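You operate a simulated robot arm through the tools that you are given. There is no shell and no other tool. Be economical: measure what you need, move in short steps, check, and stop when the job is done.

You are at the controls of a simulated robot arm. One attempt, no reset.

Task
Put things in order on the drying stand. At the end: the red tub plug stands on top of the clear jar with the white lid; the clear cup with the green collar stands where the yellow laundry stain bar stood; the yellow laundry stain bar stands where the red tub plug stood; the clear wool bottle stands where the clear cup with the green collar stood; whatever was shut is shut again. Leave all else as you found it, and nothing knocked over.

The check looks at the end state, three seconds after you hand in, the way a careful person would. Anything else that was tipped, shoved, dropped, spilled or broken makes it a failure. Lids that push on must go on centred and level and be pressed home; caps that screw on are set level and turned clockwise until they are tight.

Robot
A 6-joint arm with a two-finger parallel gripper, fixed in place. Base frame: the origin is at the foot of the arm, x ahead of it, y to its left, z up; the work surface is at about z = 0. Lengths are in cm, angles in degrees, forces in N, time in s.
With the tool pointing down near the work surface it reaches from about 12 to 50 cm from the base axis. Its first joint turns from -72.0 to 72.0 degrees. Payload 0.65 kg.
The TCP is the grasp point between the finger pads, 2.5 cm short of the fingertips. In the tool frame z runs along the fingers and y along their closing line. Largest opening 7.6 cm; finger width 1.8, thickness 1; the body of the gripper, 3.6 by 7.8 cm, starts 4.5 cm behind the TCP.
Orientation is that of the tool frame in the base frame, as a unit quaternion [w, x, y, z]. With the fingers straight down and closing along the base's y, the tool's x points along the base's -x, its y along +y and its z along -z.

Tools
- The arm moves only by the tool drive_tool. Its argument "targets" is a list of rows, each a list of 6 numbers: the shift along the base's x, y, z in m, then the turn, a rotation vector about the base's x, y, z in degrees. In form: [[tx, ty, tz, ax, ay, az], ...]. A call has 1 to 8 rows; each row shifts and turns the commanded pose from where the row before left it. "claw" is the gripper command, from -1 (fully open) to 1 (shut), values between in proportion, set as the call begins (left out, the last holds). Rows are played at 5 a second. More than 5 cm and 8.6 degrees between two rows, or a gripper value outside its range, and nothing of the call is played. A pose out of reach is approached as far as the arm can. The call stops where the force on the tool passes 40 N (or 10 N more than at its start, if that is more) or the arm is blocked; 0.2 s more then pass. The fingers move at their own pace (about 10.8 cm/s each) and stop on an object; they squeeze with about 34 N. The grip force told is the motor's: it shows also when the fingers shut on nothing. Time passes only in rows, and 0.2 s behind the last, so rows that do not move let the fingers close. It gives the time, the measured TCP pose, the force on the tool (base axes), the opening and the grip force at its end, in the units of the frame above (readings bear some noise).
- Cameras (640 x 400 px; columns grow to the right, rows downward): "scene" is fixed at [6.45, 27.44, 42.07]; the picture's right is [-0.71, -0.71, 0.00], its down [-0.30, 0.30, -0.90] and it looks along [0.64, -0.64, -0.43] (base axes); focal length 214 px, centre (320, 200). "wrist" rides on the gripper at [5.8, 1.1, -8.1] in the tool frame; the picture's right is [-0.18, 0.98, 0.00], its down [-0.75, -0.14, -0.64] and it looks along [-0.63, -0.12, 0.77] (tool axes); focal length 243 px, centre (320, 200). There is no depth. A picture from a camera that has moved, and an enlarged one, comes with that camera's place and axes in the base frame and with its lens.
- camera(camera): a new picture of that camera. It takes no simulated time.
- close_up(camera, box): a new picture of the part [left, top, right, bottom] of that camera's present view, enlarged. It takes no simulated time.
- hand_in(): hands the job in; it is judged then, once.

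Go step by step. Nothing tells you positions but the pictures and the camera data: compare them with the known pose of the tool, close in by small moves and look again before you grip or let go. The budget is 120 turns and 68 pictures, counting those below and the enlarged ones. Unless the task says otherwise, let go and move clear before handing in, and close with one line.

The tools are called after "Emit:" by a JSON object that holds its "api" and its "payload". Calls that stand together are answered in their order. drive_tool: Moves the arm, as the interface text tells. Its arguments: {"type":"object","properties":{"targets":{"type":"array","items":{"type":"array","items":{"type":"number"}}},"claw":{"type":"number"}},"required":["targets"]} The other tools are called the same way: camera (camera) takes a picture; close_up (camera, box) takes an enlarged picture of a part of a camera's view; hand_in () hands the job in.

At the start:

```text
time_s: 0.0
position: [26.33, -6.09, 36.91]
tool_rot: [0.0, 0.0, 1.0, 0.0]
ft_force: [1.0, 0.0, 1.0]
finger_gap: 7.61
grasp_force: 0.0
```

scene: 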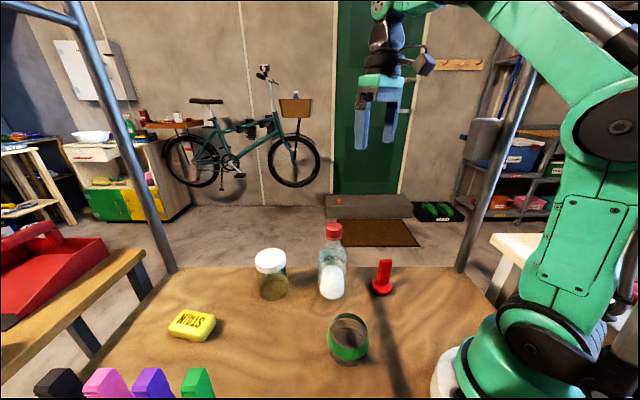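
wrist: 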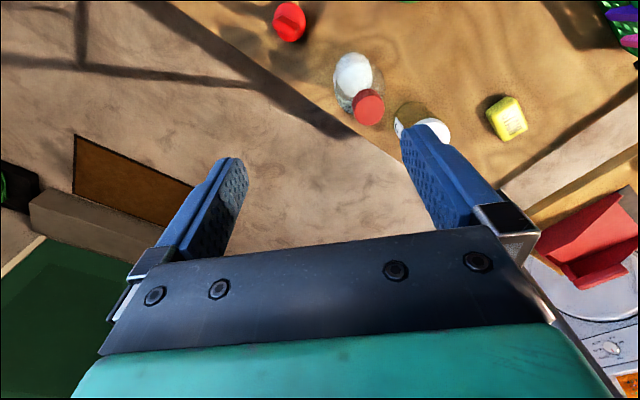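

I see the jar near (39,9), the bottle near (30,0), the plug near (22,-10), the cup near (19,7) and the bar near (43,26). I'll look closer before moving.

Emit:
{"api": "close_up", "payload": {"camera": "scene", "box": [230, 210, 430, 380]}}

Emit:
{"api": "close_up", "payload": {"camera": "scene", "box": [20, 280, 260, 400]}}

Emit:
{"api": "close_up", "payload": {"camera": "wrist", "box": [240, 0, 560, 200]}}

```text
2.35 times, centred on (330, 295) of scene
camera zoom: at [6.45, 27.44, 42.07], right [-0.71, -0.71, 0.0], down [-0.3, 0.3, -0.9], along [0.64, -0.64, -0.43], focal length 505 px, centre (296, -24)
```

zoom: 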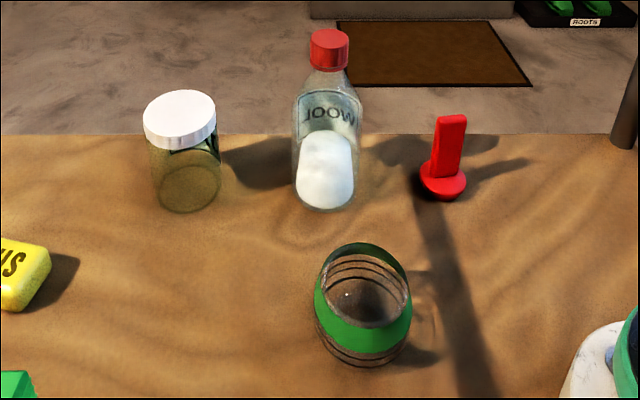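

```text
2.67 times, centred on (140, 340) of scene
camera zoom: at [6.45, 27.44, 42.07], right [-0.71, -0.71, 0.0], down [-0.3, 0.3, -0.9], along [0.64, -0.64, -0.43], focal length 572 px, centre (800, -173)
```

zoom: 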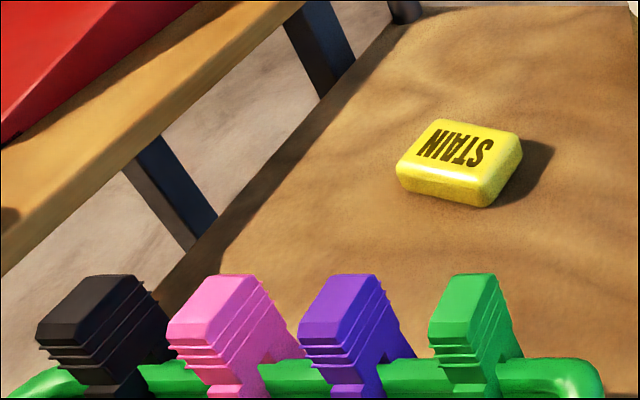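

```text
2.00 times, centred on (400, 100) of wrist
camera zoom: at [20.58, -4.97, 44.97], right [0.18, 0.98, 0.0], down [0.75, -0.14, 0.64], along [0.63, -0.12, -0.77], focal length 485 px, centre (160, 400)
```

zoom: 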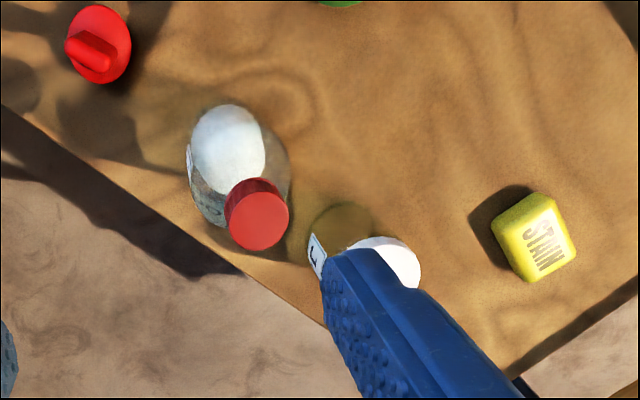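

The plug sits near (22.6,-10.1), and both cameras agree on that. I'll move above it and look at how the blade is oriented.

Emit:
{"api": "drive_tool", "payload": {"targets": [[-0.0093, -0.01, -0.042, 0, 0, 0], [-0.0093, -0.01, -0.042, 0, 0, 0], [-0.0093, -0.01, -0.042, 0, 0, 0], [-0.0093, -0.01, -0.042, 0, 0, 0], [0, 0, 0, 0, 0, 0]], "claw": -1}}

Emit:
{"api": "close_up", "payload": {"camera": "wrist", "box": [200, 0, 520, 200]}}

```text
time_s: 1.2
position: [22.62, -10.26, 20.42]
tool_rot: [0.0, -0.001, 1.0, -0.001]
ft_force: [-0.7, 0.9, 0.2]
finger_gap: 7.6
grasp_force: 0.1
```

```text
2.00 times, centred on (360, 100) of wrist
camera zoom: at [16.95, -9.14, 28.31], right [0.18, 0.98, 0.0], down [0.75, -0.14, 0.64], along [0.63, -0.12, -0.77], focal length 485 px, centre (240, 400)
```

zoom: 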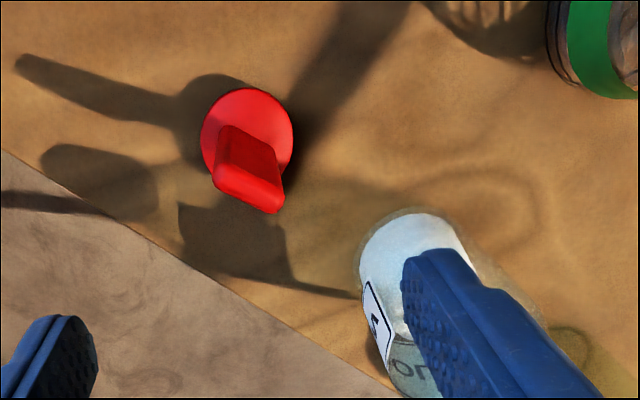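

The blade top is about 9 cm high. Its width runs along roughly (0.51,0.86), or -31° from y, with the plug centred near (22.5,-9.95). I'll turn the gripper -31° and come down part way.

Emit:
{"api": "drive_tool", "payload": {"targets": [[0, 0.001, -0.01, 0, 0, -7.75], [0, 0.001, -0.01, 0, 0, -7.75], [0, 0.001, -0.01, 0, 0, -7.75], [0, 0, -0.01, 0, 0, -7.75], [0, 0, 0, 0, 0, 0]]}}

Emit:
{"api": "camera", "payload": {"camera": "wrist"}}

Emit:
{"api": "close_up", "payload": {"camera": "scene", "box": [300, 160, 460, 320]}}

```text
time_s: 2.4
position: [22.75, -9.76, 16.24]
tool_rot: [0.0, 0.268, 0.963, 0.0]
ft_force: [0.9, 0.4, 0.6]
finger_gap: 7.58
grasp_force: 0.0
```

```text
61 pictures are left
camera wrist: at [18.27, -5.85, 24.17], right [0.66, 0.75, 0.0], down [0.57, -0.51, 0.64], along [0.48, -0.43, -0.77], focal length 243 px, centre (320, 200)
```

wrist: 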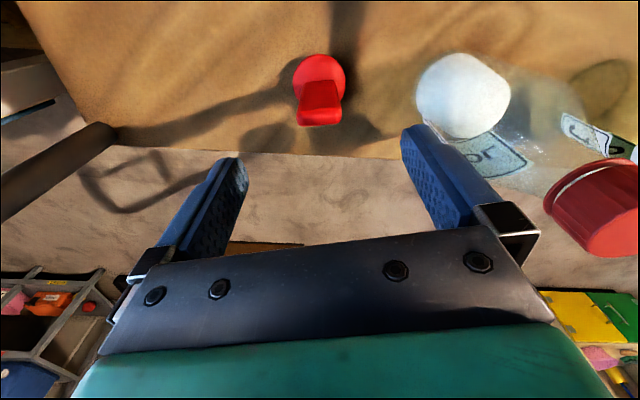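

```text
2.50 times, centred on (380, 240) of scene
camera zoom: at [6.45, 27.44, 42.07], right [-0.71, -0.71, 0.0], down [-0.3, 0.3, -0.9], along [0.64, -0.64, -0.43], focal length 536 px, centre (170, 100)
```

zoom: 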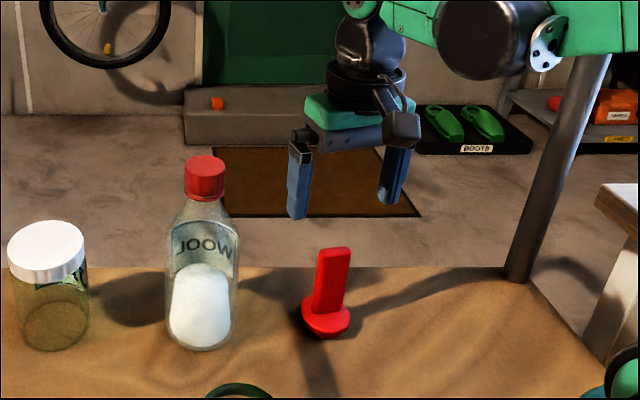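

The blade is centred between the fingers and lined up with them. I'll go down to z≈6.5 and check before closing.

Emit:
{"api": "drive_tool", "payload": {"targets": [[0, -0.0005, -0.025, 0, 0, 0], [0, 0, -0.025, 0, 0, 0], [0, 0, -0.025, 0, 0, 0], [0, 0, -0.022, 0, 0, 0], [0, 0, 0, 0, 0, 0]]}}

Emit:
{"api": "camera", "payload": {"camera": "wrist"}}

Emit:
{"api": "close_up", "payload": {"camera": "scene", "box": [300, 160, 460, 320]}}

```text
time_s: 3.6
position: [22.57, -9.82, 6.51]
tool_rot: [0.0, 0.267, 0.964, 0.0]
ft_force: [0.6, 0.7, -0.1]
finger_gap: 7.62
grasp_force: 0.0
```

```text
59 pictures are left
camera wrist: at [18.3, -5.86, 14.52], right [0.66, 0.75, 0.0], down [0.57, -0.51, 0.64], along [0.48, -0.43, -0.77], focal length 243 px, centre (320, 200)
```

wrist: 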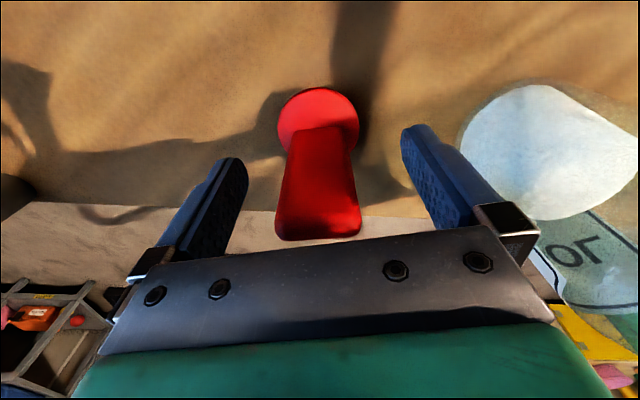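

```text
2.50 times, centred on (380, 240) of scene
camera zoom: at [6.45, 27.44, 42.07], right [-0.71, -0.71, 0.0], down [-0.3, 0.3, -0.9], along [0.64, -0.64, -0.43], focal length 536 px, centre (170, 100)
```

zoom: 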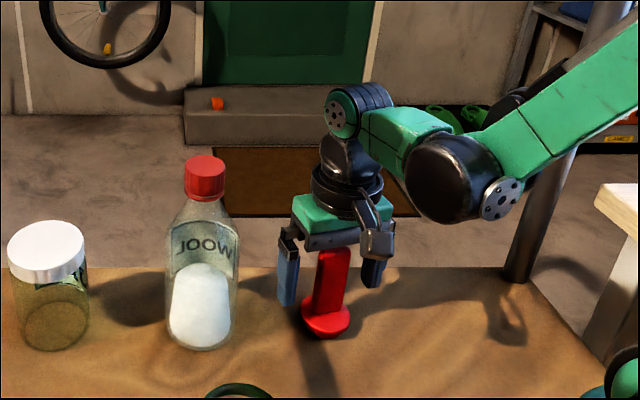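

The blade sits well between the pads, so I'll close and lift slightly.

Emit:
{"api": "drive_tool", "payload": {"targets": [[0, 0, 0, 0, 0, 0], [0, 0, 0, 0, 0, 0], [0, 0, 0, 0, 0, 0], [0, 0, 0, 0, 0, 0]], "claw": 1}}

Emit:
{"api": "drive_tool", "payload": {"targets": [[0, 0, 0.02, 0, 0, 0], [0, 0, 0.04, 0, 0, 0], [0, 0, 0.04, 0, 0, 0], [0, 0, 0.04, 0, 0, 0], [0, 0, 0.04, 0, 0, 0], [0, 0, 0, 0, 0, 0]]}}

Emit:
{"api": "camera", "payload": {"camera": "wrist"}}

Emit:
{"api": "camera", "payload": {"camera": "scene"}}

```text
time_s: 4.6
position: [22.65, -9.86, 6.51]
tool_rot: [0.0, 0.267, 0.964, 0.0]
ft_force: [0.1, 0.6, -0.1]
finger_gap: 2.99
grasp_force: 34.4
```

```text
time_s: 6.0
position: [22.65, -9.91, 24.65]
tool_rot: [-0.001, 0.268, 0.964, 0.0]
ft_force: [0.3, -0.7, 0.2]
finger_gap: 2.95
grasp_force: 34.0
```

```text
57 pictures are left
camera wrist: at [18.21, -5.96, 32.64], right [0.66, 0.75, 0.0], down [0.57, -0.51, 0.64], along [0.48, -0.43, -0.77], focal length 243 px, centre (320, 200)
```

wrist: 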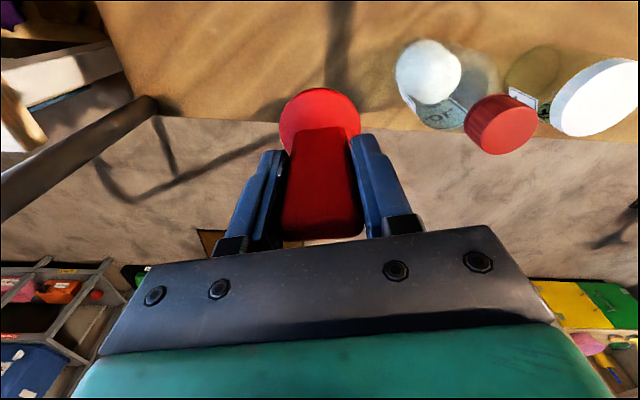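

```text
56 pictures are left
```

scene: 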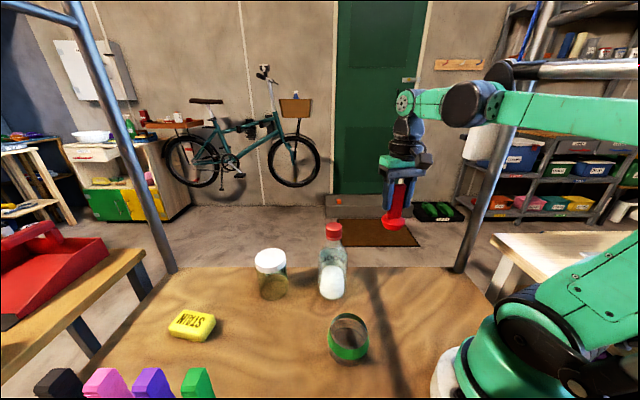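

The plug is held. It stood at (22.6,-9.9), and its bottom is 6.5 cm below the TCP. The bottle is about 19 cm tall, so I'll rise and go around its robot side toward the jar near (41,8.5), turning the gripper back on the way.

Emit:
{"api": "drive_tool", "payload": {"targets": [[0, 0, 0.03, 0, 0, 0], [0, 0.035, 0, 0, 0, 7.75], [0, 0.035, 0, 0, 0, 7.75], [0, 0.035, 0, 0, 0, 7.75], [0, 0.035, 0, 0, 0, 7.75], [0.0415, 0.0245, 0, 0, 0, 0], [0.0415, 0.0195, 0, 0, 0, 0], [0, 0, 0, 0, 0, 0]]}}

Emit:
{"api": "camera", "payload": {"camera": "wrist"}}

```text
time_s: 7.8
position: [31.15, 8.7, 27.43]
tool_rot: [0.0, -0.002, 1.0, 0.001]
ft_force: [-0.5, -0.1, -0.6]
finger_gap: 2.95
grasp_force: 34.1
```

```text
55 pictures are left
camera wrist: at [25.3, 9.79, 35.4], right [0.18, 0.98, 0.0], down [0.75, -0.14, 0.64], along [0.63, -0.12, -0.77], focal length 243 px, centre (320, 200)
```

wrist: 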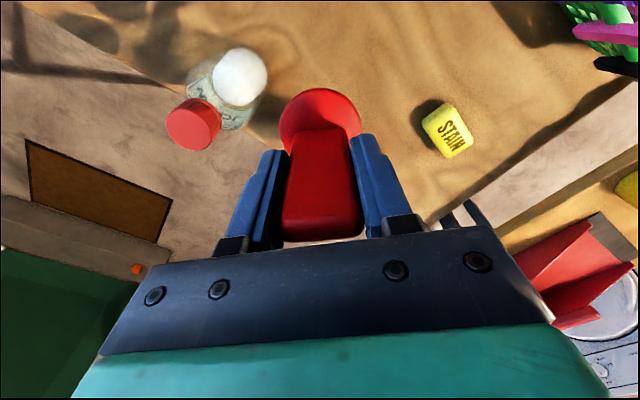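

The jar is hidden behind the plug. I'll step to the left to get a clear look at its lid.

Emit:
{"api": "drive_tool", "payload": {"targets": [[0.02, 0.04, 0, 0, 0, 0], [0.02, 0.045, 0, 0, 0, 0], [0, 0, 0, 0, 0, 0]]}}

Emit:
{"api": "close_up", "payload": {"camera": "wrist", "box": [160, 60, 480, 260]}}

Emit:
{"api": "close_up", "payload": {"camera": "scene", "box": [140, 150, 340, 350]}}

```text
time_s: 8.6
position: [34.98, 17.15, 27.66]
tool_rot: [0.0, -0.001, 1.0, 0.0]
ft_force: [0.5, -0.7, -0.9]
finger_gap: 2.95
grasp_force: 34.0
```

```text
2.00 times, centred on (320, 160) of wrist
camera zoom: at [29.2, 18.23, 35.53], right [0.18, 0.98, 0.0], down [0.75, -0.14, 0.64], along [0.63, -0.12, -0.77], focal length 485 px, centre (320, 280)
```

zoom: 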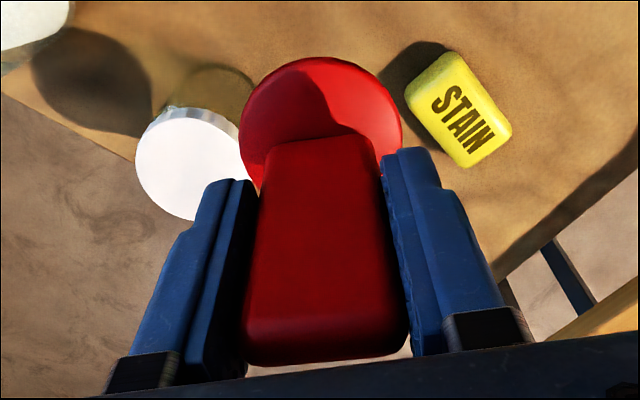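

```text
2.00 times, centred on (240, 250) of scene
camera zoom: at [6.45, 27.44, 42.07], right [-0.71, -0.71, 0.0], down [-0.3, 0.3, -0.9], along [0.64, -0.64, -0.43], focal length 429 px, centre (480, 100)
```

zoom: 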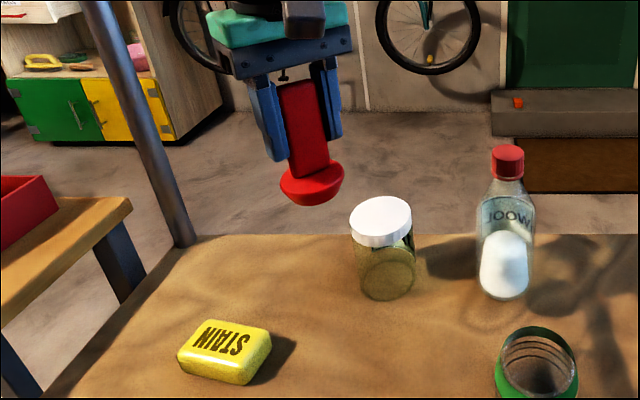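

The lid centre is about (40.7,8.4) with its top at z≈9.9. I'll move over it with the plug about 2 cm above.

Emit:
{"api": "drive_tool", "payload": {"targets": [[0.0197, -0.029, 0, 0, 0, 0], [0.0197, -0.029, 0, 0, 0, 0], [0.0197, -0.029, 0, 0, 0, 0], [0, 0, -0.03, 0, 0, 0], [0, 0, -0.03, 0, 0, 0], [0, 0, -0.027, 0, 0, 0], [0, 0, 0, 0, 0, 0]]}}

Emit:
{"api": "close_up", "payload": {"camera": "wrist", "box": [200, 50, 440, 250]}}

Emit:
{"api": "close_up", "payload": {"camera": "scene", "box": [200, 180, 340, 310]}}

```text
time_s: 10.2
position: [40.98, 8.2, 18.97]
tool_rot: [-0.001, 0.0, 1.0, -0.001]
ft_force: [-0.2, 0.0, -0.9]
finger_gap: 2.93
grasp_force: 34.2
```

```text
2.00 times, centred on (320, 150) of wrist
camera zoom: at [35.18, 9.31, 26.85], right [0.18, 0.98, 0.0], down [0.75, -0.14, 0.64], along [0.63, -0.12, -0.77], focal length 485 px, centre (320, 300)
```

zoom: 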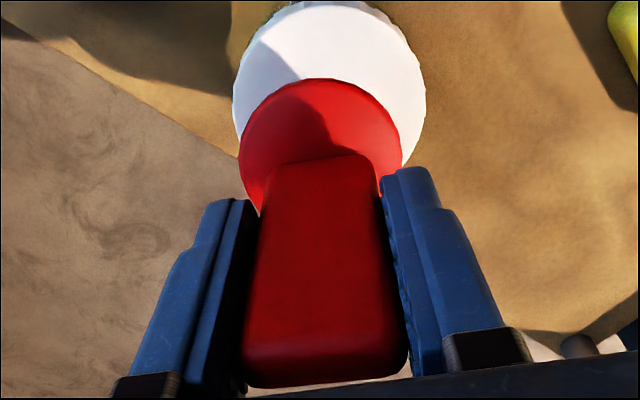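

```text
3.08 times, centred on (270, 245) of scene
camera zoom: at [6.45, 27.44, 42.07], right [-0.71, -0.71, 0.0], down [-0.3, 0.3, -0.9], along [0.64, -0.64, -0.43], focal length 660 px, centre (474, 62)
```

zoom: 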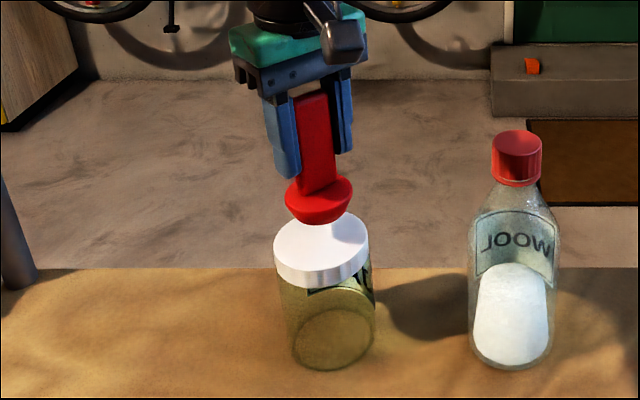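

The plug is nearly centred over the lid. I'll correct by about +0.3 cm in y and come down gently.

Emit:
{"api": "drive_tool", "payload": {"targets": [[-0.001, 0.003, 0, 0, 0, 0], [0, 0, -0.01, 0, 0, 0], [0, 0, -0.007, 0, 0, 0], [0, 0, -0.003, 0, 0, 0], [0, 0, 0, 0, 0, 0]]}}

Emit:
{"api": "close_up", "payload": {"camera": "scene", "box": [220, 200, 320, 310]}}

Emit:
{"api": "close_up", "payload": {"camera": "wrist", "box": [200, 50, 440, 250]}}

```text
time_s: 11.4
position: [40.77, 8.43, 16.71]
tool_rot: [0.0, -0.001, 1.0, 0.0]
ft_force: [0.3, -0.3, -1.4]
finger_gap: 2.99
grasp_force: 33.7
```

```text
3.64 times, centred on (270, 255) of scene
camera zoom: at [6.45, 27.44, 42.07], right [-0.71, -0.71, 0.0], down [-0.3, 0.3, -0.9], along [0.64, -0.64, -0.43], focal length 780 px, centre (502, 0)
```

zoom: 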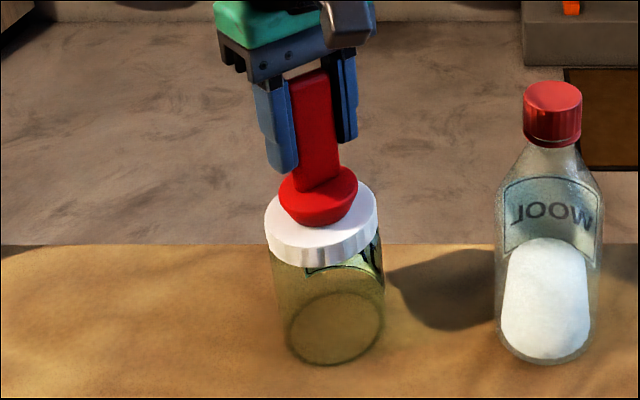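

```text
2.00 times, centred on (320, 150) of wrist
camera zoom: at [34.95, 9.7, 24.78], right [0.18, 0.98, 0.0], down [0.75, -0.14, 0.64], along [0.63, -0.12, -0.77], focal length 485 px, centre (320, 300)
```

zoom: 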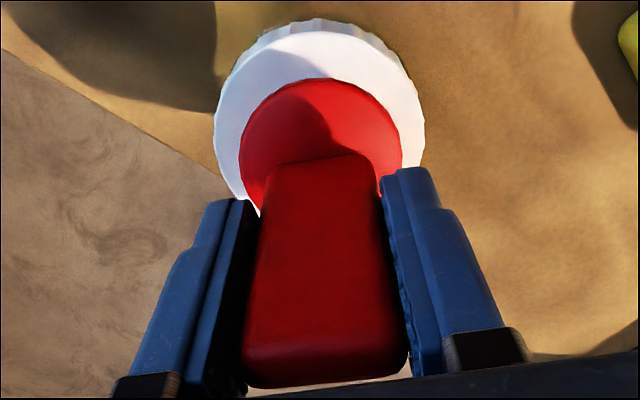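

It is well centred with a few mm of gap left. I'll creep down until contact.

Emit:
{"api": "drive_tool", "payload": {"targets": [[0, 0, -0.001, 0, 0, 0], [0, 0, -0.001, 0, 0, 0], [0, 0, -0.001, 0, 0, 0], [0, 0, 0, 0, 0, 0]]}}

Emit:
{"api": "close_up", "payload": {"camera": "scene", "box": [220, 200, 320, 310]}}

```text
time_s: 12.4
position: [40.66, 8.63, 16.42]
tool_rot: [0.001, 0.0, 1.0, 0.0]
ft_force: [-0.4, 1.9, 31.9]
finger_gap: 2.95
grasp_force: 34.3
```

```text
3.64 times, centred on (270, 255) of scene
camera zoom: at [6.44, 27.44, 42.07], right [-0.71, -0.71, 0.0], down [-0.3, 0.3, -0.9], along [0.64, -0.64, -0.43], focal length 780 px, centre (502, 0)
```

zoom: 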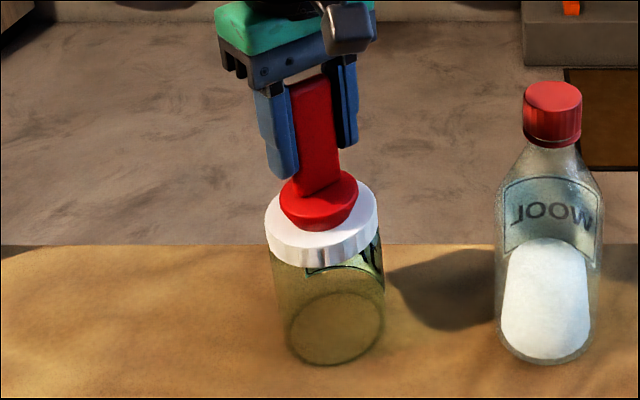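

There is contact at 32 N. I'll ease back 1 mm, release, and rise straight up.

Emit:
{"api": "drive_tool", "payload": {"targets": [[0, 0, 0.001, 0, 0, 0], [0, 0, 0, 0, 0, 0]]}}

Emit:
{"api": "drive_tool", "payload": {"targets": [[0, 0, 0, 0, 0, 0], [0, 0, 0, 0, 0, 0], [0, 0, 0, 0, 0, 0], [0, 0, 0.02, 0, 0, 0], [0, 0, 0.03, 0, 0, 0], [0, 0, 0.03, 0, 0, 0], [0, 0, 0, 0, 0, 0]], "claw": -1}}

Emit:
{"api": "camera", "payload": {"camera": "scene"}}

```text
time_s: 13.0
position: [40.74, 8.52, 16.53]
tool_rot: [0.0, 0.0, 1.0, 0.0]
ft_force: [0.4, -0.2, -0.5]
finger_gap: 2.94
grasp_force: 33.8
```

```text
time_s: 14.6
position: [40.87, 8.69, 24.55]
tool_rot: [0.0, -0.001, 1.0, 0.0]
ft_force: [0.0, -0.5, 0.4]
finger_gap: 7.58
grasp_force: 0.1
```

```text
47 pictures are left
```

scene: 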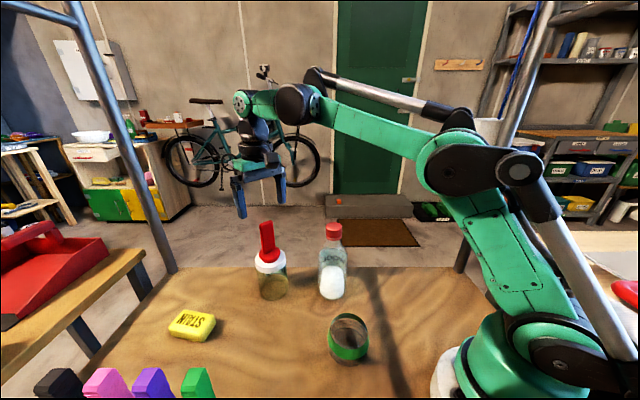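

The plug stands on the jar. Next is the bar, near (42.9,25), so I'll move to view it.

Emit:
{"api": "drive_tool", "payload": {"targets": [[0, 0.04, 0, 0, 0, 0], [0, 0.04, 0, 0, 0, 0], [0, 0.04, -0.01, 0, 0, 0], [0, 0.04, -0.03, 0, 0, 0], [0, 0, -0.03, 0, 0, 0], [0, 0, 0, 0, 0, 0]]}}

Emit:
{"api": "camera", "payload": {"camera": "wrist"}}

Emit:
{"api": "close_up", "payload": {"camera": "scene", "box": [140, 220, 300, 360]}}

```text
time_s: 16.0
position: [39.74, 24.15, 17.0]
tool_rot: [0.0, 0.0, 1.0, 0.0]
ft_force: [-0.8, 0.8, 0.1]
finger_gap: 7.59
grasp_force: 0.1
out of reach, approached as far as the arm can: row 3
```

```text
46 pictures are left
camera wrist: at [34.07, 25.28, 25.05], right [0.18, 0.98, 0.0], down [0.75, -0.14, 0.64], along [0.63, -0.12, -0.77], focal length 243 px, centre (320, 200)
```

wrist: 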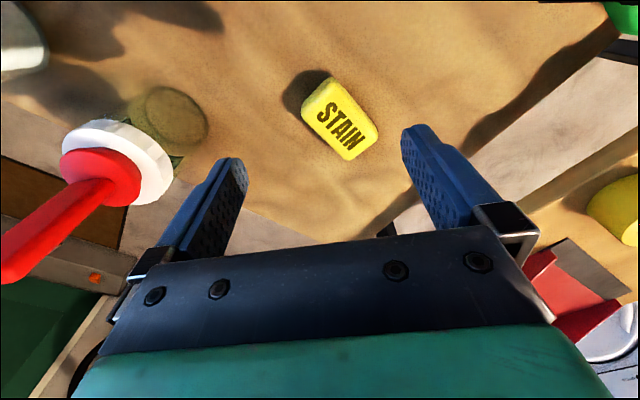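

```text
2.86 times, centred on (220, 290) of scene
camera zoom: at [6.45, 27.44, 42.07], right [-0.71, -0.71, 0.0], down [-0.3, 0.3, -0.9], along [0.64, -0.64, -0.43], focal length 613 px, centre (606, -57)
```

zoom: 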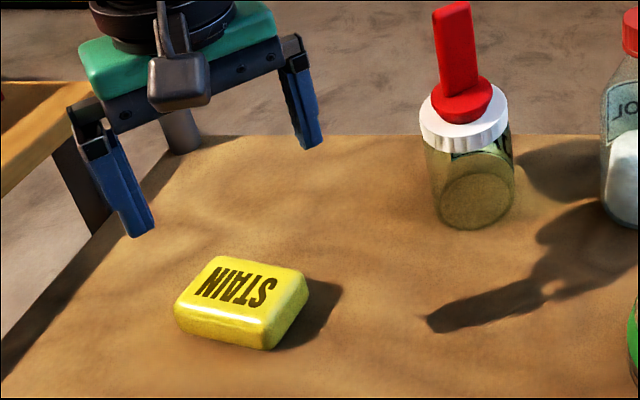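

The bar is near (44,25.4) with its long axis about 34° from x, almost radial. I'll turn +34° so the fingers straddle its short side, go lower, and look again.

Emit:
{"api": "drive_tool", "payload": {"targets": [[0, 0, -0.02, 0, 0, 8.5], [0, 0, -0.02, 0, 0, 8.5], [0, 0, -0.02, 0, 0, 8.5], [0, 0, -0.02, 0, 0, 8.5], [0.01, 0, -0.01, 0, 0, 0], [0, 0, 0, 0, 0, 0]]}}

Emit:
{"api": "camera", "payload": {"camera": "wrist"}}

Emit:
{"api": "close_up", "payload": {"camera": "scene", "box": [140, 240, 280, 360]}}

```text
time_s: 17.4
position: [40.94, 24.12, 8.0]
tool_rot: [0.0, -0.293, 0.956, -0.001]
ft_force: [1.2, 1.0, -0.6]
finger_gap: 7.59
grasp_force: 0.0
```

```text
44 pictures are left
camera wrist: at [35.5, 21.78, 15.88], right [-0.4, 0.92, 0.0], down [0.7, 0.31, 0.64], along [0.59, 0.26, -0.77], focal length 243 px, centre (320, 200)
```

wrist: 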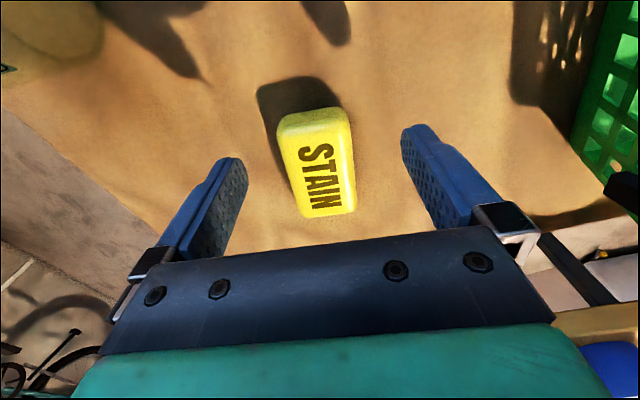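

```text
3.33 times, centred on (210, 300) of scene
camera zoom: at [6.45, 27.44, 42.07], right [-0.71, -0.71, 0.0], down [-0.3, 0.3, -0.9], along [0.64, -0.64, -0.43], focal length 715 px, centre (687, -133)
```

zoom: 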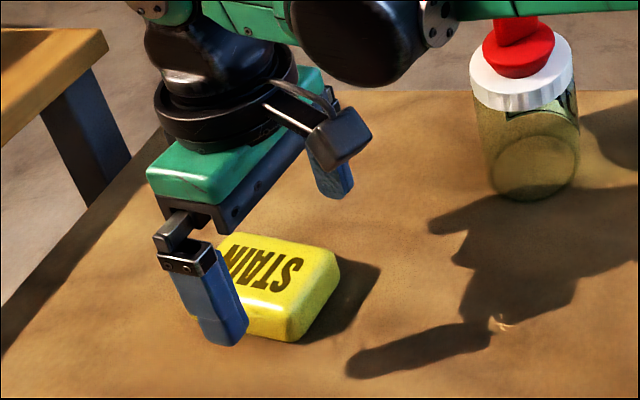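

The bar's centre is at (43.8,25.7), aligned with the gripper. I'll grip it about 1.3 cm short of centre to stay within reach: TCP (42.7,25.0), z≈3.

Emit:
{"api": "drive_tool", "payload": {"targets": [[0.0088, 0.0045, -0.01, 0, 0, 0], [0.0088, 0.0045, -0.01, 0, 0, 0], [0, 0, -0.015, 0, 0, 0], [0, 0, -0.014, 0, 0, 0], [0, 0, 0, 0, 0, 0]]}}

Emit:
{"api": "camera", "payload": {"camera": "wrist"}}

```text
time_s: 18.6
position: [42.65, 25.11, 3.09]
tool_rot: [0.0, -0.293, 0.956, 0.0]
ft_force: [0.4, 0.1, 0.3]
finger_gap: 7.6
grasp_force: 0.1
```

```text
42 pictures are left
camera wrist: at [37.2, 22.8, 11.14], right [-0.4, 0.92, 0.0], down [0.7, 0.3, 0.64], along [0.59, 0.26, -0.77], focal length 243 px, centre (320, 200)
```

wrist: 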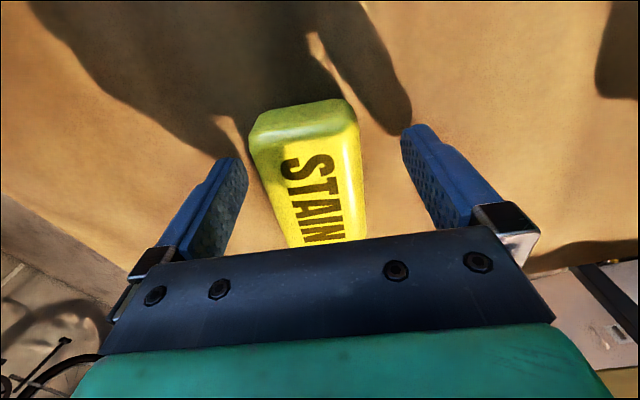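

The bar is slightly off to the left, so I'll nudge 3 mm, close, and lift.

Emit:
{"api": "drive_tool", "payload": {"targets": [[0.0015, -0.0025, -0.001, 0, 0, 0], [0, 0, 0, 0, 0, 0]]}}

Emit:
{"api": "drive_tool", "payload": {"targets": [[0, 0, 0, 0, 0, 0], [0, 0, 0, 0, 0, 0], [0, 0, 0, 0, 0, 0], [0, 0, 0, 0, 0, 0]], "claw": 1}}

Emit:
{"api": "drive_tool", "payload": {"targets": [[0, 0, 0.02, 0, 0, 0], [-0.02, -0.01, 0.04, 0, 0, 0], [-0.03, -0.01, 0.02, 0, 0, 0], [0, 0, 0, 0, 0, 0]]}}

Emit:
{"api": "camera", "payload": {"camera": "scene"}}

Emit:
{"api": "camera", "payload": {"camera": "wrist"}}

```text
time_s: 19.2
position: [42.68, 24.95, 2.93]
tool_rot: [0.001, -0.294, 0.956, 0.001]
ft_force: [0.9, -0.1, -0.5]
finger_gap: 7.59
grasp_force: 0.1
```

```text
time_s: 20.2
position: [42.86, 24.85, 3.05]
tool_rot: [0.0, -0.292, 0.956, 0.001]
ft_force: [-0.9, -0.2, -0.1]
finger_gap: 4.46
grasp_force: 33.8
```

```text
time_s: 21.2
position: [37.7, 22.8, 10.94]
tool_rot: [0.0, -0.293, 0.956, -0.001]
ft_force: [1.3, -0.3, -1.3]
finger_gap: 4.45
grasp_force: 33.7
```

```text
41 pictures are left
```

scene: 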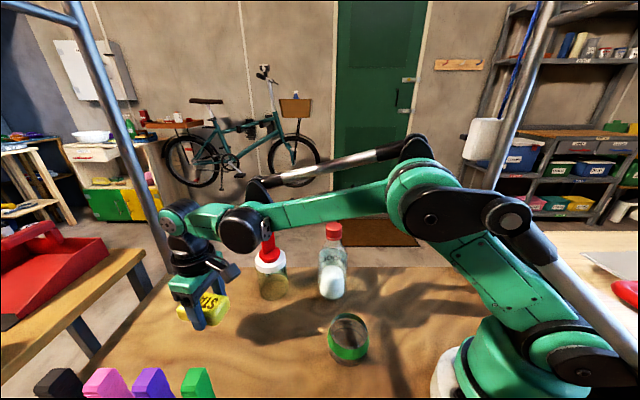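

```text
40 pictures are left
camera wrist: at [32.25, 20.41, 18.87], right [-0.4, 0.92, 0.0], down [0.7, 0.3, 0.64], along [0.59, 0.26, -0.77], focal length 243 px, centre (320, 200)
```

wrist: 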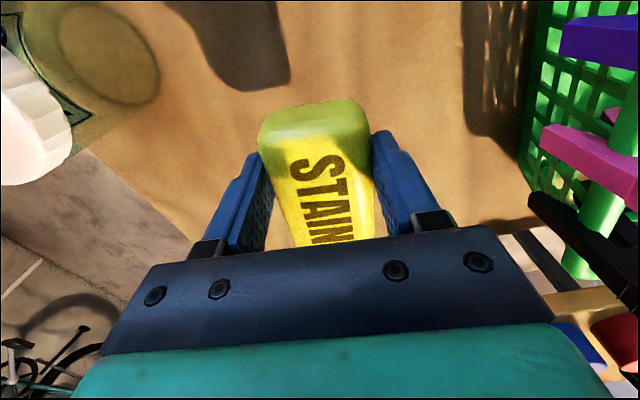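

The bar is held, and its place was (43.85,25.6). I'll retract high, pass over the cup on the robot side of the bottle, and go to the plug's spot.

Emit:
{"api": "drive_tool", "payload": {"targets": [[-0.034, -0.0245, 0.0175, 0, 0, -8.5], [-0.034, -0.0245, 0.0175, 0, 0, -8.5], [-0.034, -0.0245, 0.0175, 0, 0, -8.5], [-0.034, -0.0245, 0.0175, 0, 0, -8.5], [-0.02, -0.033, 0, 0, 0, 0], [-0.02, -0.033, 0, 0, 0, 0], [-0.02, -0.033, 0, 0, 0, 0], [0, 0, 0, 0, 0, 0]]}}

Emit:
{"api": "drive_tool", "payload": {"targets": [[0.011, -0.043, 0, 0, 0, 0], [0.011, -0.043, 0, 0, 0, 0], [0.011, -0.043, 0, 0, 0, 0], [0, 0, -0.04, 0, 0, 0], [0, 0, -0.03, 0, 0, 0], [0, 0, 0, 0, 0, 0]]}}

Emit:
{"api": "camera", "payload": {"camera": "scene"}}

Emit:
{"api": "camera", "payload": {"camera": "wrist"}}

```text
time_s: 23.0
position: [18.27, 3.18, 17.95]
tool_rot: [-0.001, -0.001, 1.0, -0.001]
ft_force: [0.3, 0.1, -1.2]
finger_gap: 4.44
grasp_force: 33.9
```

```text
time_s: 24.4
position: [21.41, -9.94, 10.95]
tool_rot: [0.0, -0.001, 1.0, 0.0]
ft_force: [-0.9, -0.2, -0.9]
finger_gap: 4.45
grasp_force: 33.6
```

```text
39 pictures are left
```

scene: 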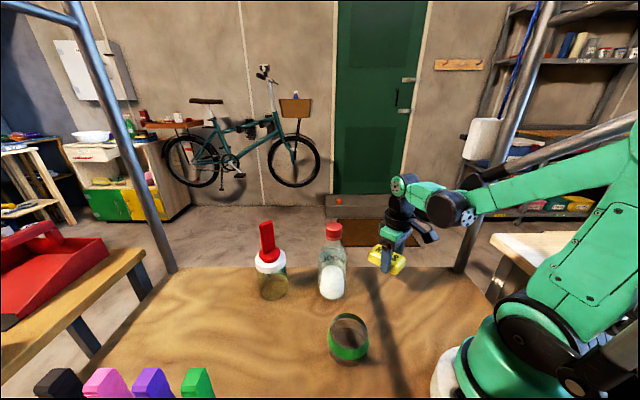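

```text
38 pictures are left
camera wrist: at [15.69, -8.8, 18.88], right [0.18, 0.98, 0.0], down [0.75, -0.14, 0.64], along [0.63, -0.12, -0.77], focal length 243 px, centre (320, 200)
```

wrist: 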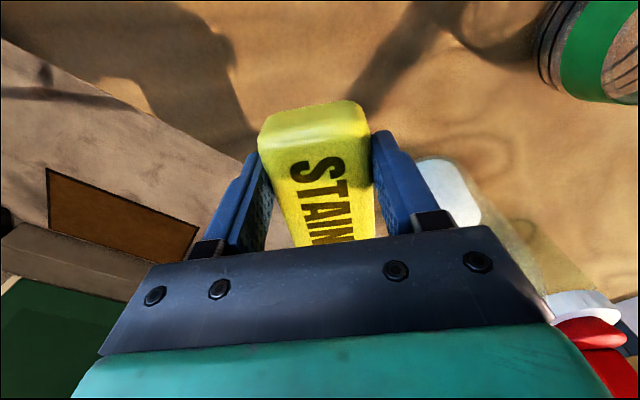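

The bar is over the spot, so I'll lower it.

Emit:
{"api": "drive_tool", "payload": {"targets": [[0, 0, -0.03, 0, 0, 0], [0, 0, -0.03, 0, 0, 0], [0, 0, -0.014, 0, 0, 0], [0, 0, -0.002, 0, 0, 0], [0, 0, -0.001, 0, 0, 0], [0, 0, -0.001, 0, 0, 0], [0, 0, 0, 0, 0, 0]]}}

Emit:
{"api": "close_up", "payload": {"camera": "scene", "box": [320, 210, 460, 330]}}

```text
time_s: 26.0
position: [21.48, -9.64, 3.17]
tool_rot: [0.0, -0.001, 1.0, 0.0]
ft_force: [0.5, -0.2, -1.4]
finger_gap: 4.44
grasp_force: 34.2
```

```text
3.33 times, centred on (390, 270) of scene
camera zoom: at [6.45, 27.44, 42.07], right [-0.71, -0.71, 0.0], down [-0.3, 0.3, -0.9], along [0.64, -0.64, -0.43], focal length 715 px, centre (87, -33)
```

zoom: 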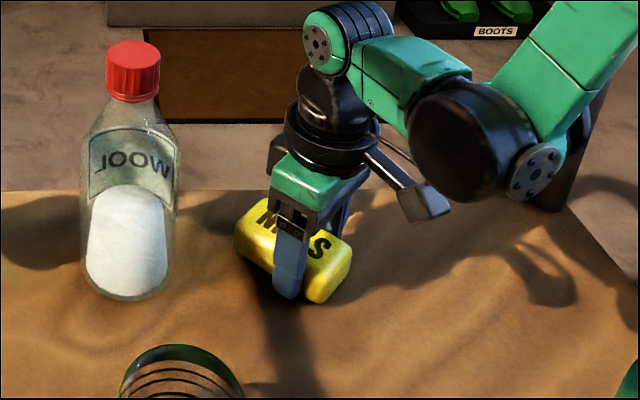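

It is close to the table. I'll make a small correction and set it down.

Emit:
{"api": "drive_tool", "payload": {"targets": [[0, -0.002, 0, 0, 0, 0], [0, 0, -0.001, 0, 0, 0], [0, 0, -0.001, 0, 0, 0], [0, 0, 0, 0, 0, 0]]}}

```text
time_s: 27.0
position: [21.48, -9.96, 3.03]
tool_rot: [0.0, 0.0, 1.0, 0.0]
ft_force: [1.3, -0.2, -1.7]
finger_gap: 4.42
grasp_force: 33.6
```

Emit:
{"api": "drive_tool", "payload": {"targets": [[0, 0, -0.001, 0, 0, 0], [0, 0, 0, 0, 0, 0]]}}

Emit:
{"api": "close_up", "payload": {"camera": "wrist", "box": [200, 60, 440, 260]}}

```text
time_s: 27.6
position: [21.37, -9.85, 2.96]
tool_rot: [0.0, -0.001, 1.0, 0.001]
ft_force: [-0.5, 5.6, 29.9]
finger_gap: 4.42
grasp_force: 34.2
```

```text
2.00 times, centred on (320, 160) of wrist
camera zoom: at [15.69, -8.82, 10.91], right [0.18, 0.98, 0.0], down [0.75, -0.14, 0.64], along [0.63, -0.12, -0.77], focal length 485 px, centre (320, 280)
```

zoom: 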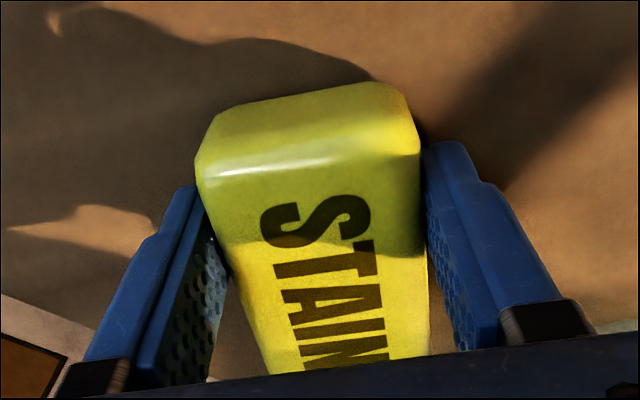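

Contact. I'll release and rise, then look at the result and at the cup.

Emit:
{"api": "drive_tool", "payload": {"targets": [[0, 0, 0.0005, 0, 0, 0], [0, 0, 0, 0, 0, 0], [0, 0, 0, 0, 0, 0], [0, 0, 0.03, 0, 0, 0], [0, 0, 0.04, 0, 0, 0], [-0.02, 0.02, 0.04, 0, 0, 0], [0, 0, 0, 0, 0, 0]], "claw": -1}}

Emit:
{"api": "drive_tool", "payload": {"targets": [[0, 0.035, 0.02, 0, 0, 0], [0, 0.035, 0.02, 0, 0, 0], [0, 0.035, 0, 0, 0, 0], [0, 0.035, 0, 0, 0, 0], [0, 0, 0, 0, 0, 0]]}}

Emit:
{"api": "camera", "payload": {"camera": "wrist"}}

Emit:
{"api": "close_up", "payload": {"camera": "scene", "box": [240, 210, 440, 390]}}

```text
time_s: 29.2
position: [19.46, -7.97, 13.93]
tool_rot: [0.0, -0.001, 1.0, 0.0]
ft_force: [0.2, -1.1, -0.5]
finger_gap: 7.61
grasp_force: 0.1
```

```text
time_s: 30.4
position: [19.3, 5.87, 18.0]
tool_rot: [-0.001, 0.001, 1.0, -0.001]
ft_force: [0.1, -0.1, -0.4]
finger_gap: 7.59
grasp_force: 0.1
```

```text
35 pictures are left
camera wrist: at [13.56, 7.13, 26.04], right [0.18, 0.98, 0.0], down [0.75, -0.14, 0.64], along [0.63, -0.12, -0.77], focal length 243 px, centre (320, 200)
```

wrist: 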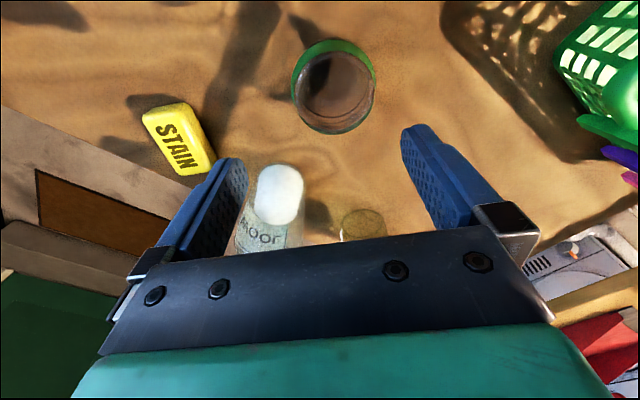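

```text
2.22 times, centred on (340, 300) of scene
camera zoom: at [6.45, 27.44, 42.07], right [-0.71, -0.71, 0.0], down [-0.3, 0.3, -0.9], along [0.64, -0.64, -0.43], focal length 477 px, centre (276, -22)
```

zoom: 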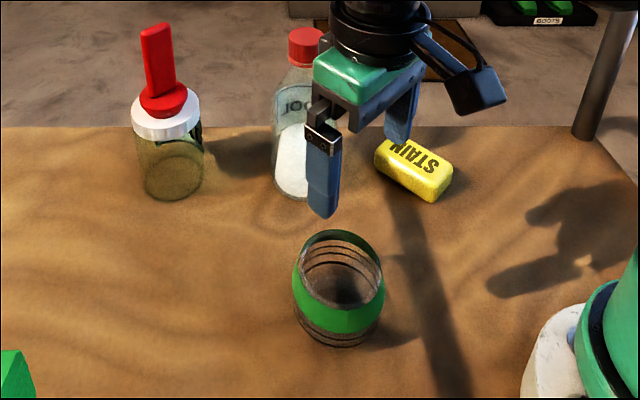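

The bar lies in the plug's old place. Now I'll take a detailed look at the cup's shape before gripping.

Emit:
{"api": "close_up", "payload": {"camera": "scene", "box": [310, 300, 390, 380]}}

Emit:
{"api": "close_up", "payload": {"camera": "wrist", "box": [270, 20, 400, 150]}}

```text
5.00 times, centred on (350, 340) of scene
camera zoom: at [6.45, 27.44, 42.07], right [-0.71, -0.71, 0.0], down [-0.3, 0.3, -0.9], along [0.64, -0.64, -0.43], focal length 1072 px, centre (170, -500)
```

zoom: 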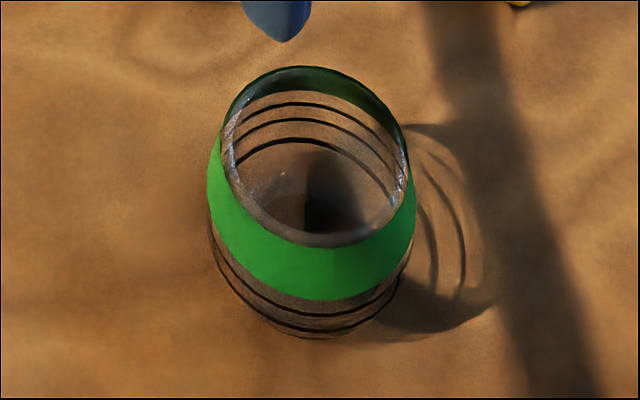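

```text
3.08 times, centred on (335, 85) of wrist
camera zoom: at [13.56, 7.13, 26.04], right [0.18, 0.98, 0.0], down [0.75, -0.14, 0.64], along [0.63, -0.12, -0.77], focal length 746 px, centre (274, 554)
```

zoom: 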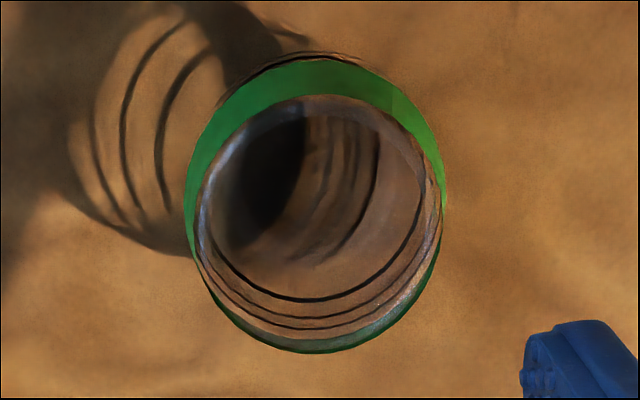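

The cup is barrel-shaped: about 6.5 cm tall and about 7.1 cm at its widest, centred near (19.35,7.2). I'll align the fingers tangentially (yaw +21°), with a 10° outward lean to gain reach for the far spot.

Emit:
{"api": "drive_tool", "payload": {"targets": [[0, 0.005, -0.01, 0, 0, 7], [0, 0.004, -0.02, 0, 0, 7], [0, 0.0043, -0.015, 0, 0, 7], [0, 0, -0.01, 1.79, -4.67, 0], [0, 0, -0.01, 1.79, -4.67, 0], [0, 0, 0, 0, 0, 0]]}}

Emit:
{"api": "camera", "payload": {"camera": "wrist"}}

Emit:
{"api": "close_up", "payload": {"camera": "scene", "box": [280, 270, 420, 390]}}

```text
time_s: 31.8
position: [19.3, 7.33, 11.43]
tool_rot: [0.086, -0.182, 0.979, 0.016]
ft_force: [-0.7, -0.8, 0.6]
finger_gap: 7.6
grasp_force: 0.0
```

```text
31 pictures are left
camera wrist: at [12.34, 5.87, 18.31], right [-0.18, 0.98, 0.03], down [0.64, 0.09, 0.76], along [0.75, 0.16, -0.64], focal length 243 px, centre (320, 200)
```

wrist: 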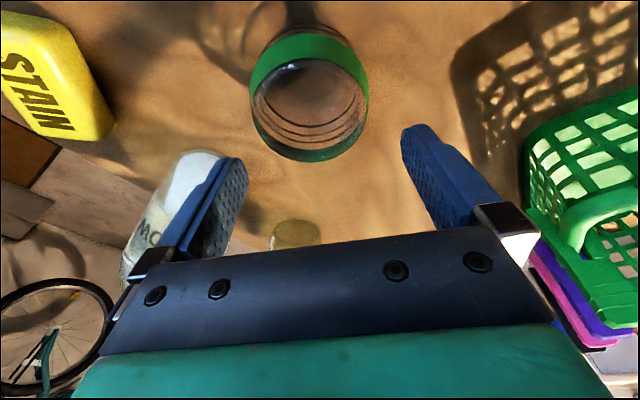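

```text
3.33 times, centred on (350, 330) of scene
camera zoom: at [6.45, 27.44, 42.07], right [-0.71, -0.71, 0.0], down [-0.3, 0.3, -0.9], along [0.64, -0.64, -0.43], focal length 715 px, centre (220, -233)
```

zoom: 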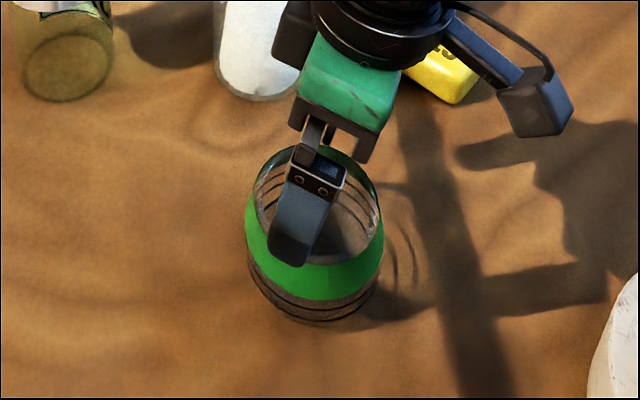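

The cup sits about 0.5 cm to the right-hand finger's opposite side. I'll shift along the closing line, come a bit lower, and look again.

Emit:
{"api": "drive_tool", "payload": {"targets": [[0.0018, -0.0047, 0, 0, 0, 0], [0, 0, -0.014, 0, 0, 0], [0, 0, 0, 0, 0, 0], [0, 0, 0, 0, 0, 0]]}}

Emit:
{"api": "camera", "payload": {"camera": "wrist"}}

```text
time_s: 32.8
position: [19.52, 6.83, 10.06]
tool_rot: [0.086, -0.181, 0.98, 0.016]
ft_force: [0.4, -0.6, -0.6]
finger_gap: 7.6
grasp_force: 0.1
```

```text
29 pictures are left
camera wrist: at [12.57, 5.34, 16.92], right [-0.18, 0.98, 0.03], down [0.64, 0.09, 0.76], along [0.75, 0.16, -0.64], focal length 243 px, centre (320, 200)
```

wrist: 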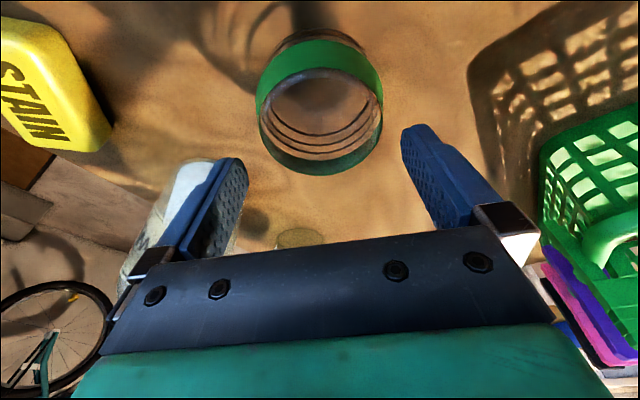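

It is centred laterally. I'll shift 0.45 cm back radially and come down around the cup in small steps.

Emit:
{"api": "drive_tool", "payload": {"targets": [[-0.0042, -0.0016, 0, 0, 0, 0], [0, 0, -0.01, 0, 0, 0], [0, 0, -0.01, 0, 0, 0], [0, 0, -0.01, 0, 0, 0], [0, 0, 0, 0, 0, 0]]}}

Emit:
{"api": "camera", "payload": {"camera": "wrist"}}

Emit:
{"api": "close_up", "payload": {"camera": "scene", "box": [290, 280, 410, 380]}}

```text
time_s: 34.0
position: [19.19, 6.71, 6.99]
tool_rot: [0.085, -0.181, 0.98, 0.015]
ft_force: [0.6, -0.1, -0.6]
finger_gap: 7.6
grasp_force: 0.0
```

```text
28 pictures are left
camera wrist: at [12.2, 5.19, 13.87], right [-0.18, 0.98, 0.03], down [0.64, 0.09, 0.76], along [0.75, 0.16, -0.64], focal length 243 px, centre (320, 200)
```

wrist: 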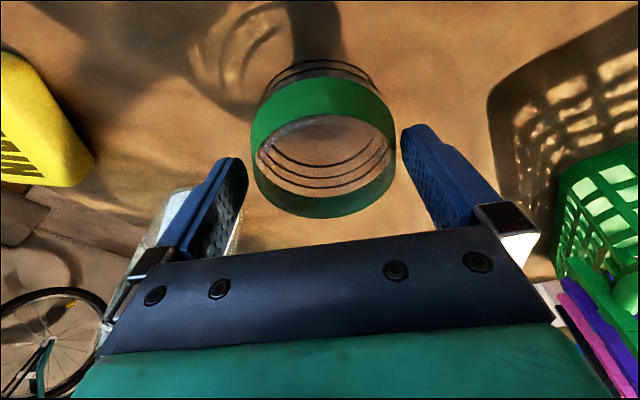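

```text
4.00 times, centred on (350, 330) of scene
camera zoom: at [6.45, 27.44, 42.07], right [-0.71, -0.71, 0.0], down [-0.3, 0.3, -0.9], along [0.64, -0.64, -0.43], focal length 858 px, centre (200, -320)
```

zoom: 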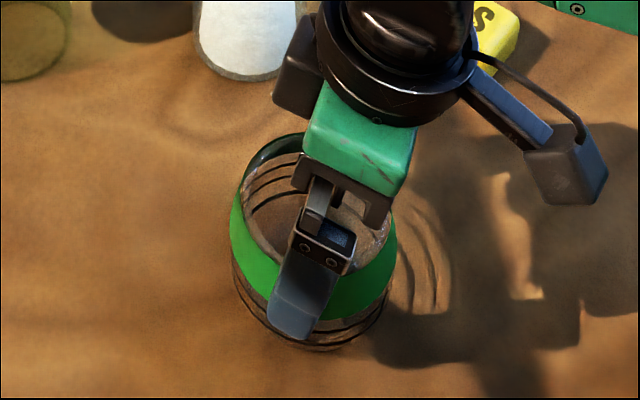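

Still centred, and the cup is about 0.6–0.9 cm nearer the robot than the finger axis. I'll correct that and lower to the grip height.

Emit:
{"api": "drive_tool", "payload": {"targets": [[-0.006, -0.0017, 0, 0, 0, 0], [0, 0, -0.007, 0, 0, 0], [0, 0, -0.007, 0, 0, 0], [0, 0, -0.007, 0, 0, 0], [0, 0, 0, 0, 0, 0]]}}

Emit:
{"api": "camera", "payload": {"camera": "wrist"}}

```text
time_s: 35.2
position: [18.7, 6.53, 4.95]
tool_rot: [0.086, -0.183, 0.979, 0.016]
ft_force: [-0.5, -0.9, 0.0]
finger_gap: 7.58
grasp_force: 0.0
```

```text
26 pictures are left
camera wrist: at [11.65, 5.03, 11.74], right [-0.18, 0.98, 0.03], down [0.64, 0.09, 0.76], along [0.75, 0.16, -0.64], focal length 243 px, centre (320, 200)
```

wrist: 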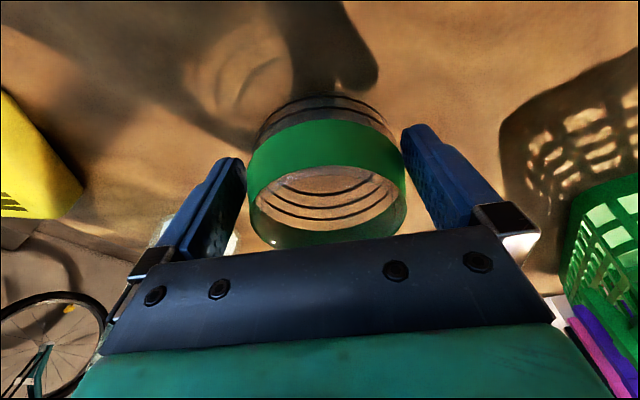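

The fingers straddle the cup without contact, so I'll close and lift a little.

Emit:
{"api": "drive_tool", "payload": {"targets": [[0, 0, 0, 0, 0, 0], [0, 0, 0, 0, 0, 0], [0, 0, 0, 0, 0, 0]], "claw": 1}}

Emit:
{"api": "drive_tool", "payload": {"targets": [[0, 0, 0.01, 0, 0, 0], [0, 0, 0.03, 0, 0, 0], [0, 0, 0, 0, 0, 0]]}}

Emit:
{"api": "camera", "payload": {"camera": "scene"}}

Emit:
{"api": "camera", "payload": {"camera": "wrist"}}

```text
time_s: 36.0
position: [18.69, 6.49, 4.85]
tool_rot: [0.086, -0.181, 0.98, 0.015]
ft_force: [1.1, -0.7, -0.7]
finger_gap: 6.51
grasp_force: 34.0
```

```text
time_s: 36.8
position: [18.51, 6.72, 8.92]
tool_rot: [0.085, -0.182, 0.979, 0.015]
ft_force: [-0.1, 0.0, -0.2]
finger_gap: 6.52
grasp_force: 34.0
```

```text
25 pictures are left
```

scene: 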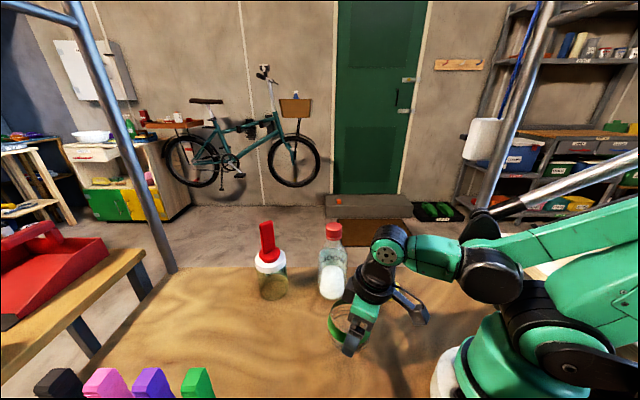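

```text
24 pictures are left
camera wrist: at [11.55, 5.18, 15.77], right [-0.18, 0.98, 0.03], down [0.64, 0.09, 0.76], along [0.75, 0.16, -0.64], focal length 243 px, centre (320, 200)
```

wrist: 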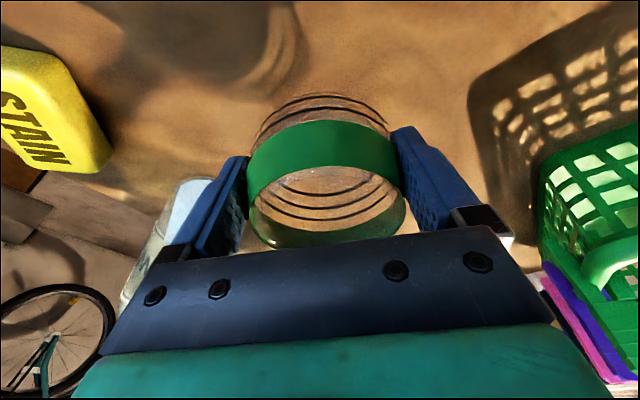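

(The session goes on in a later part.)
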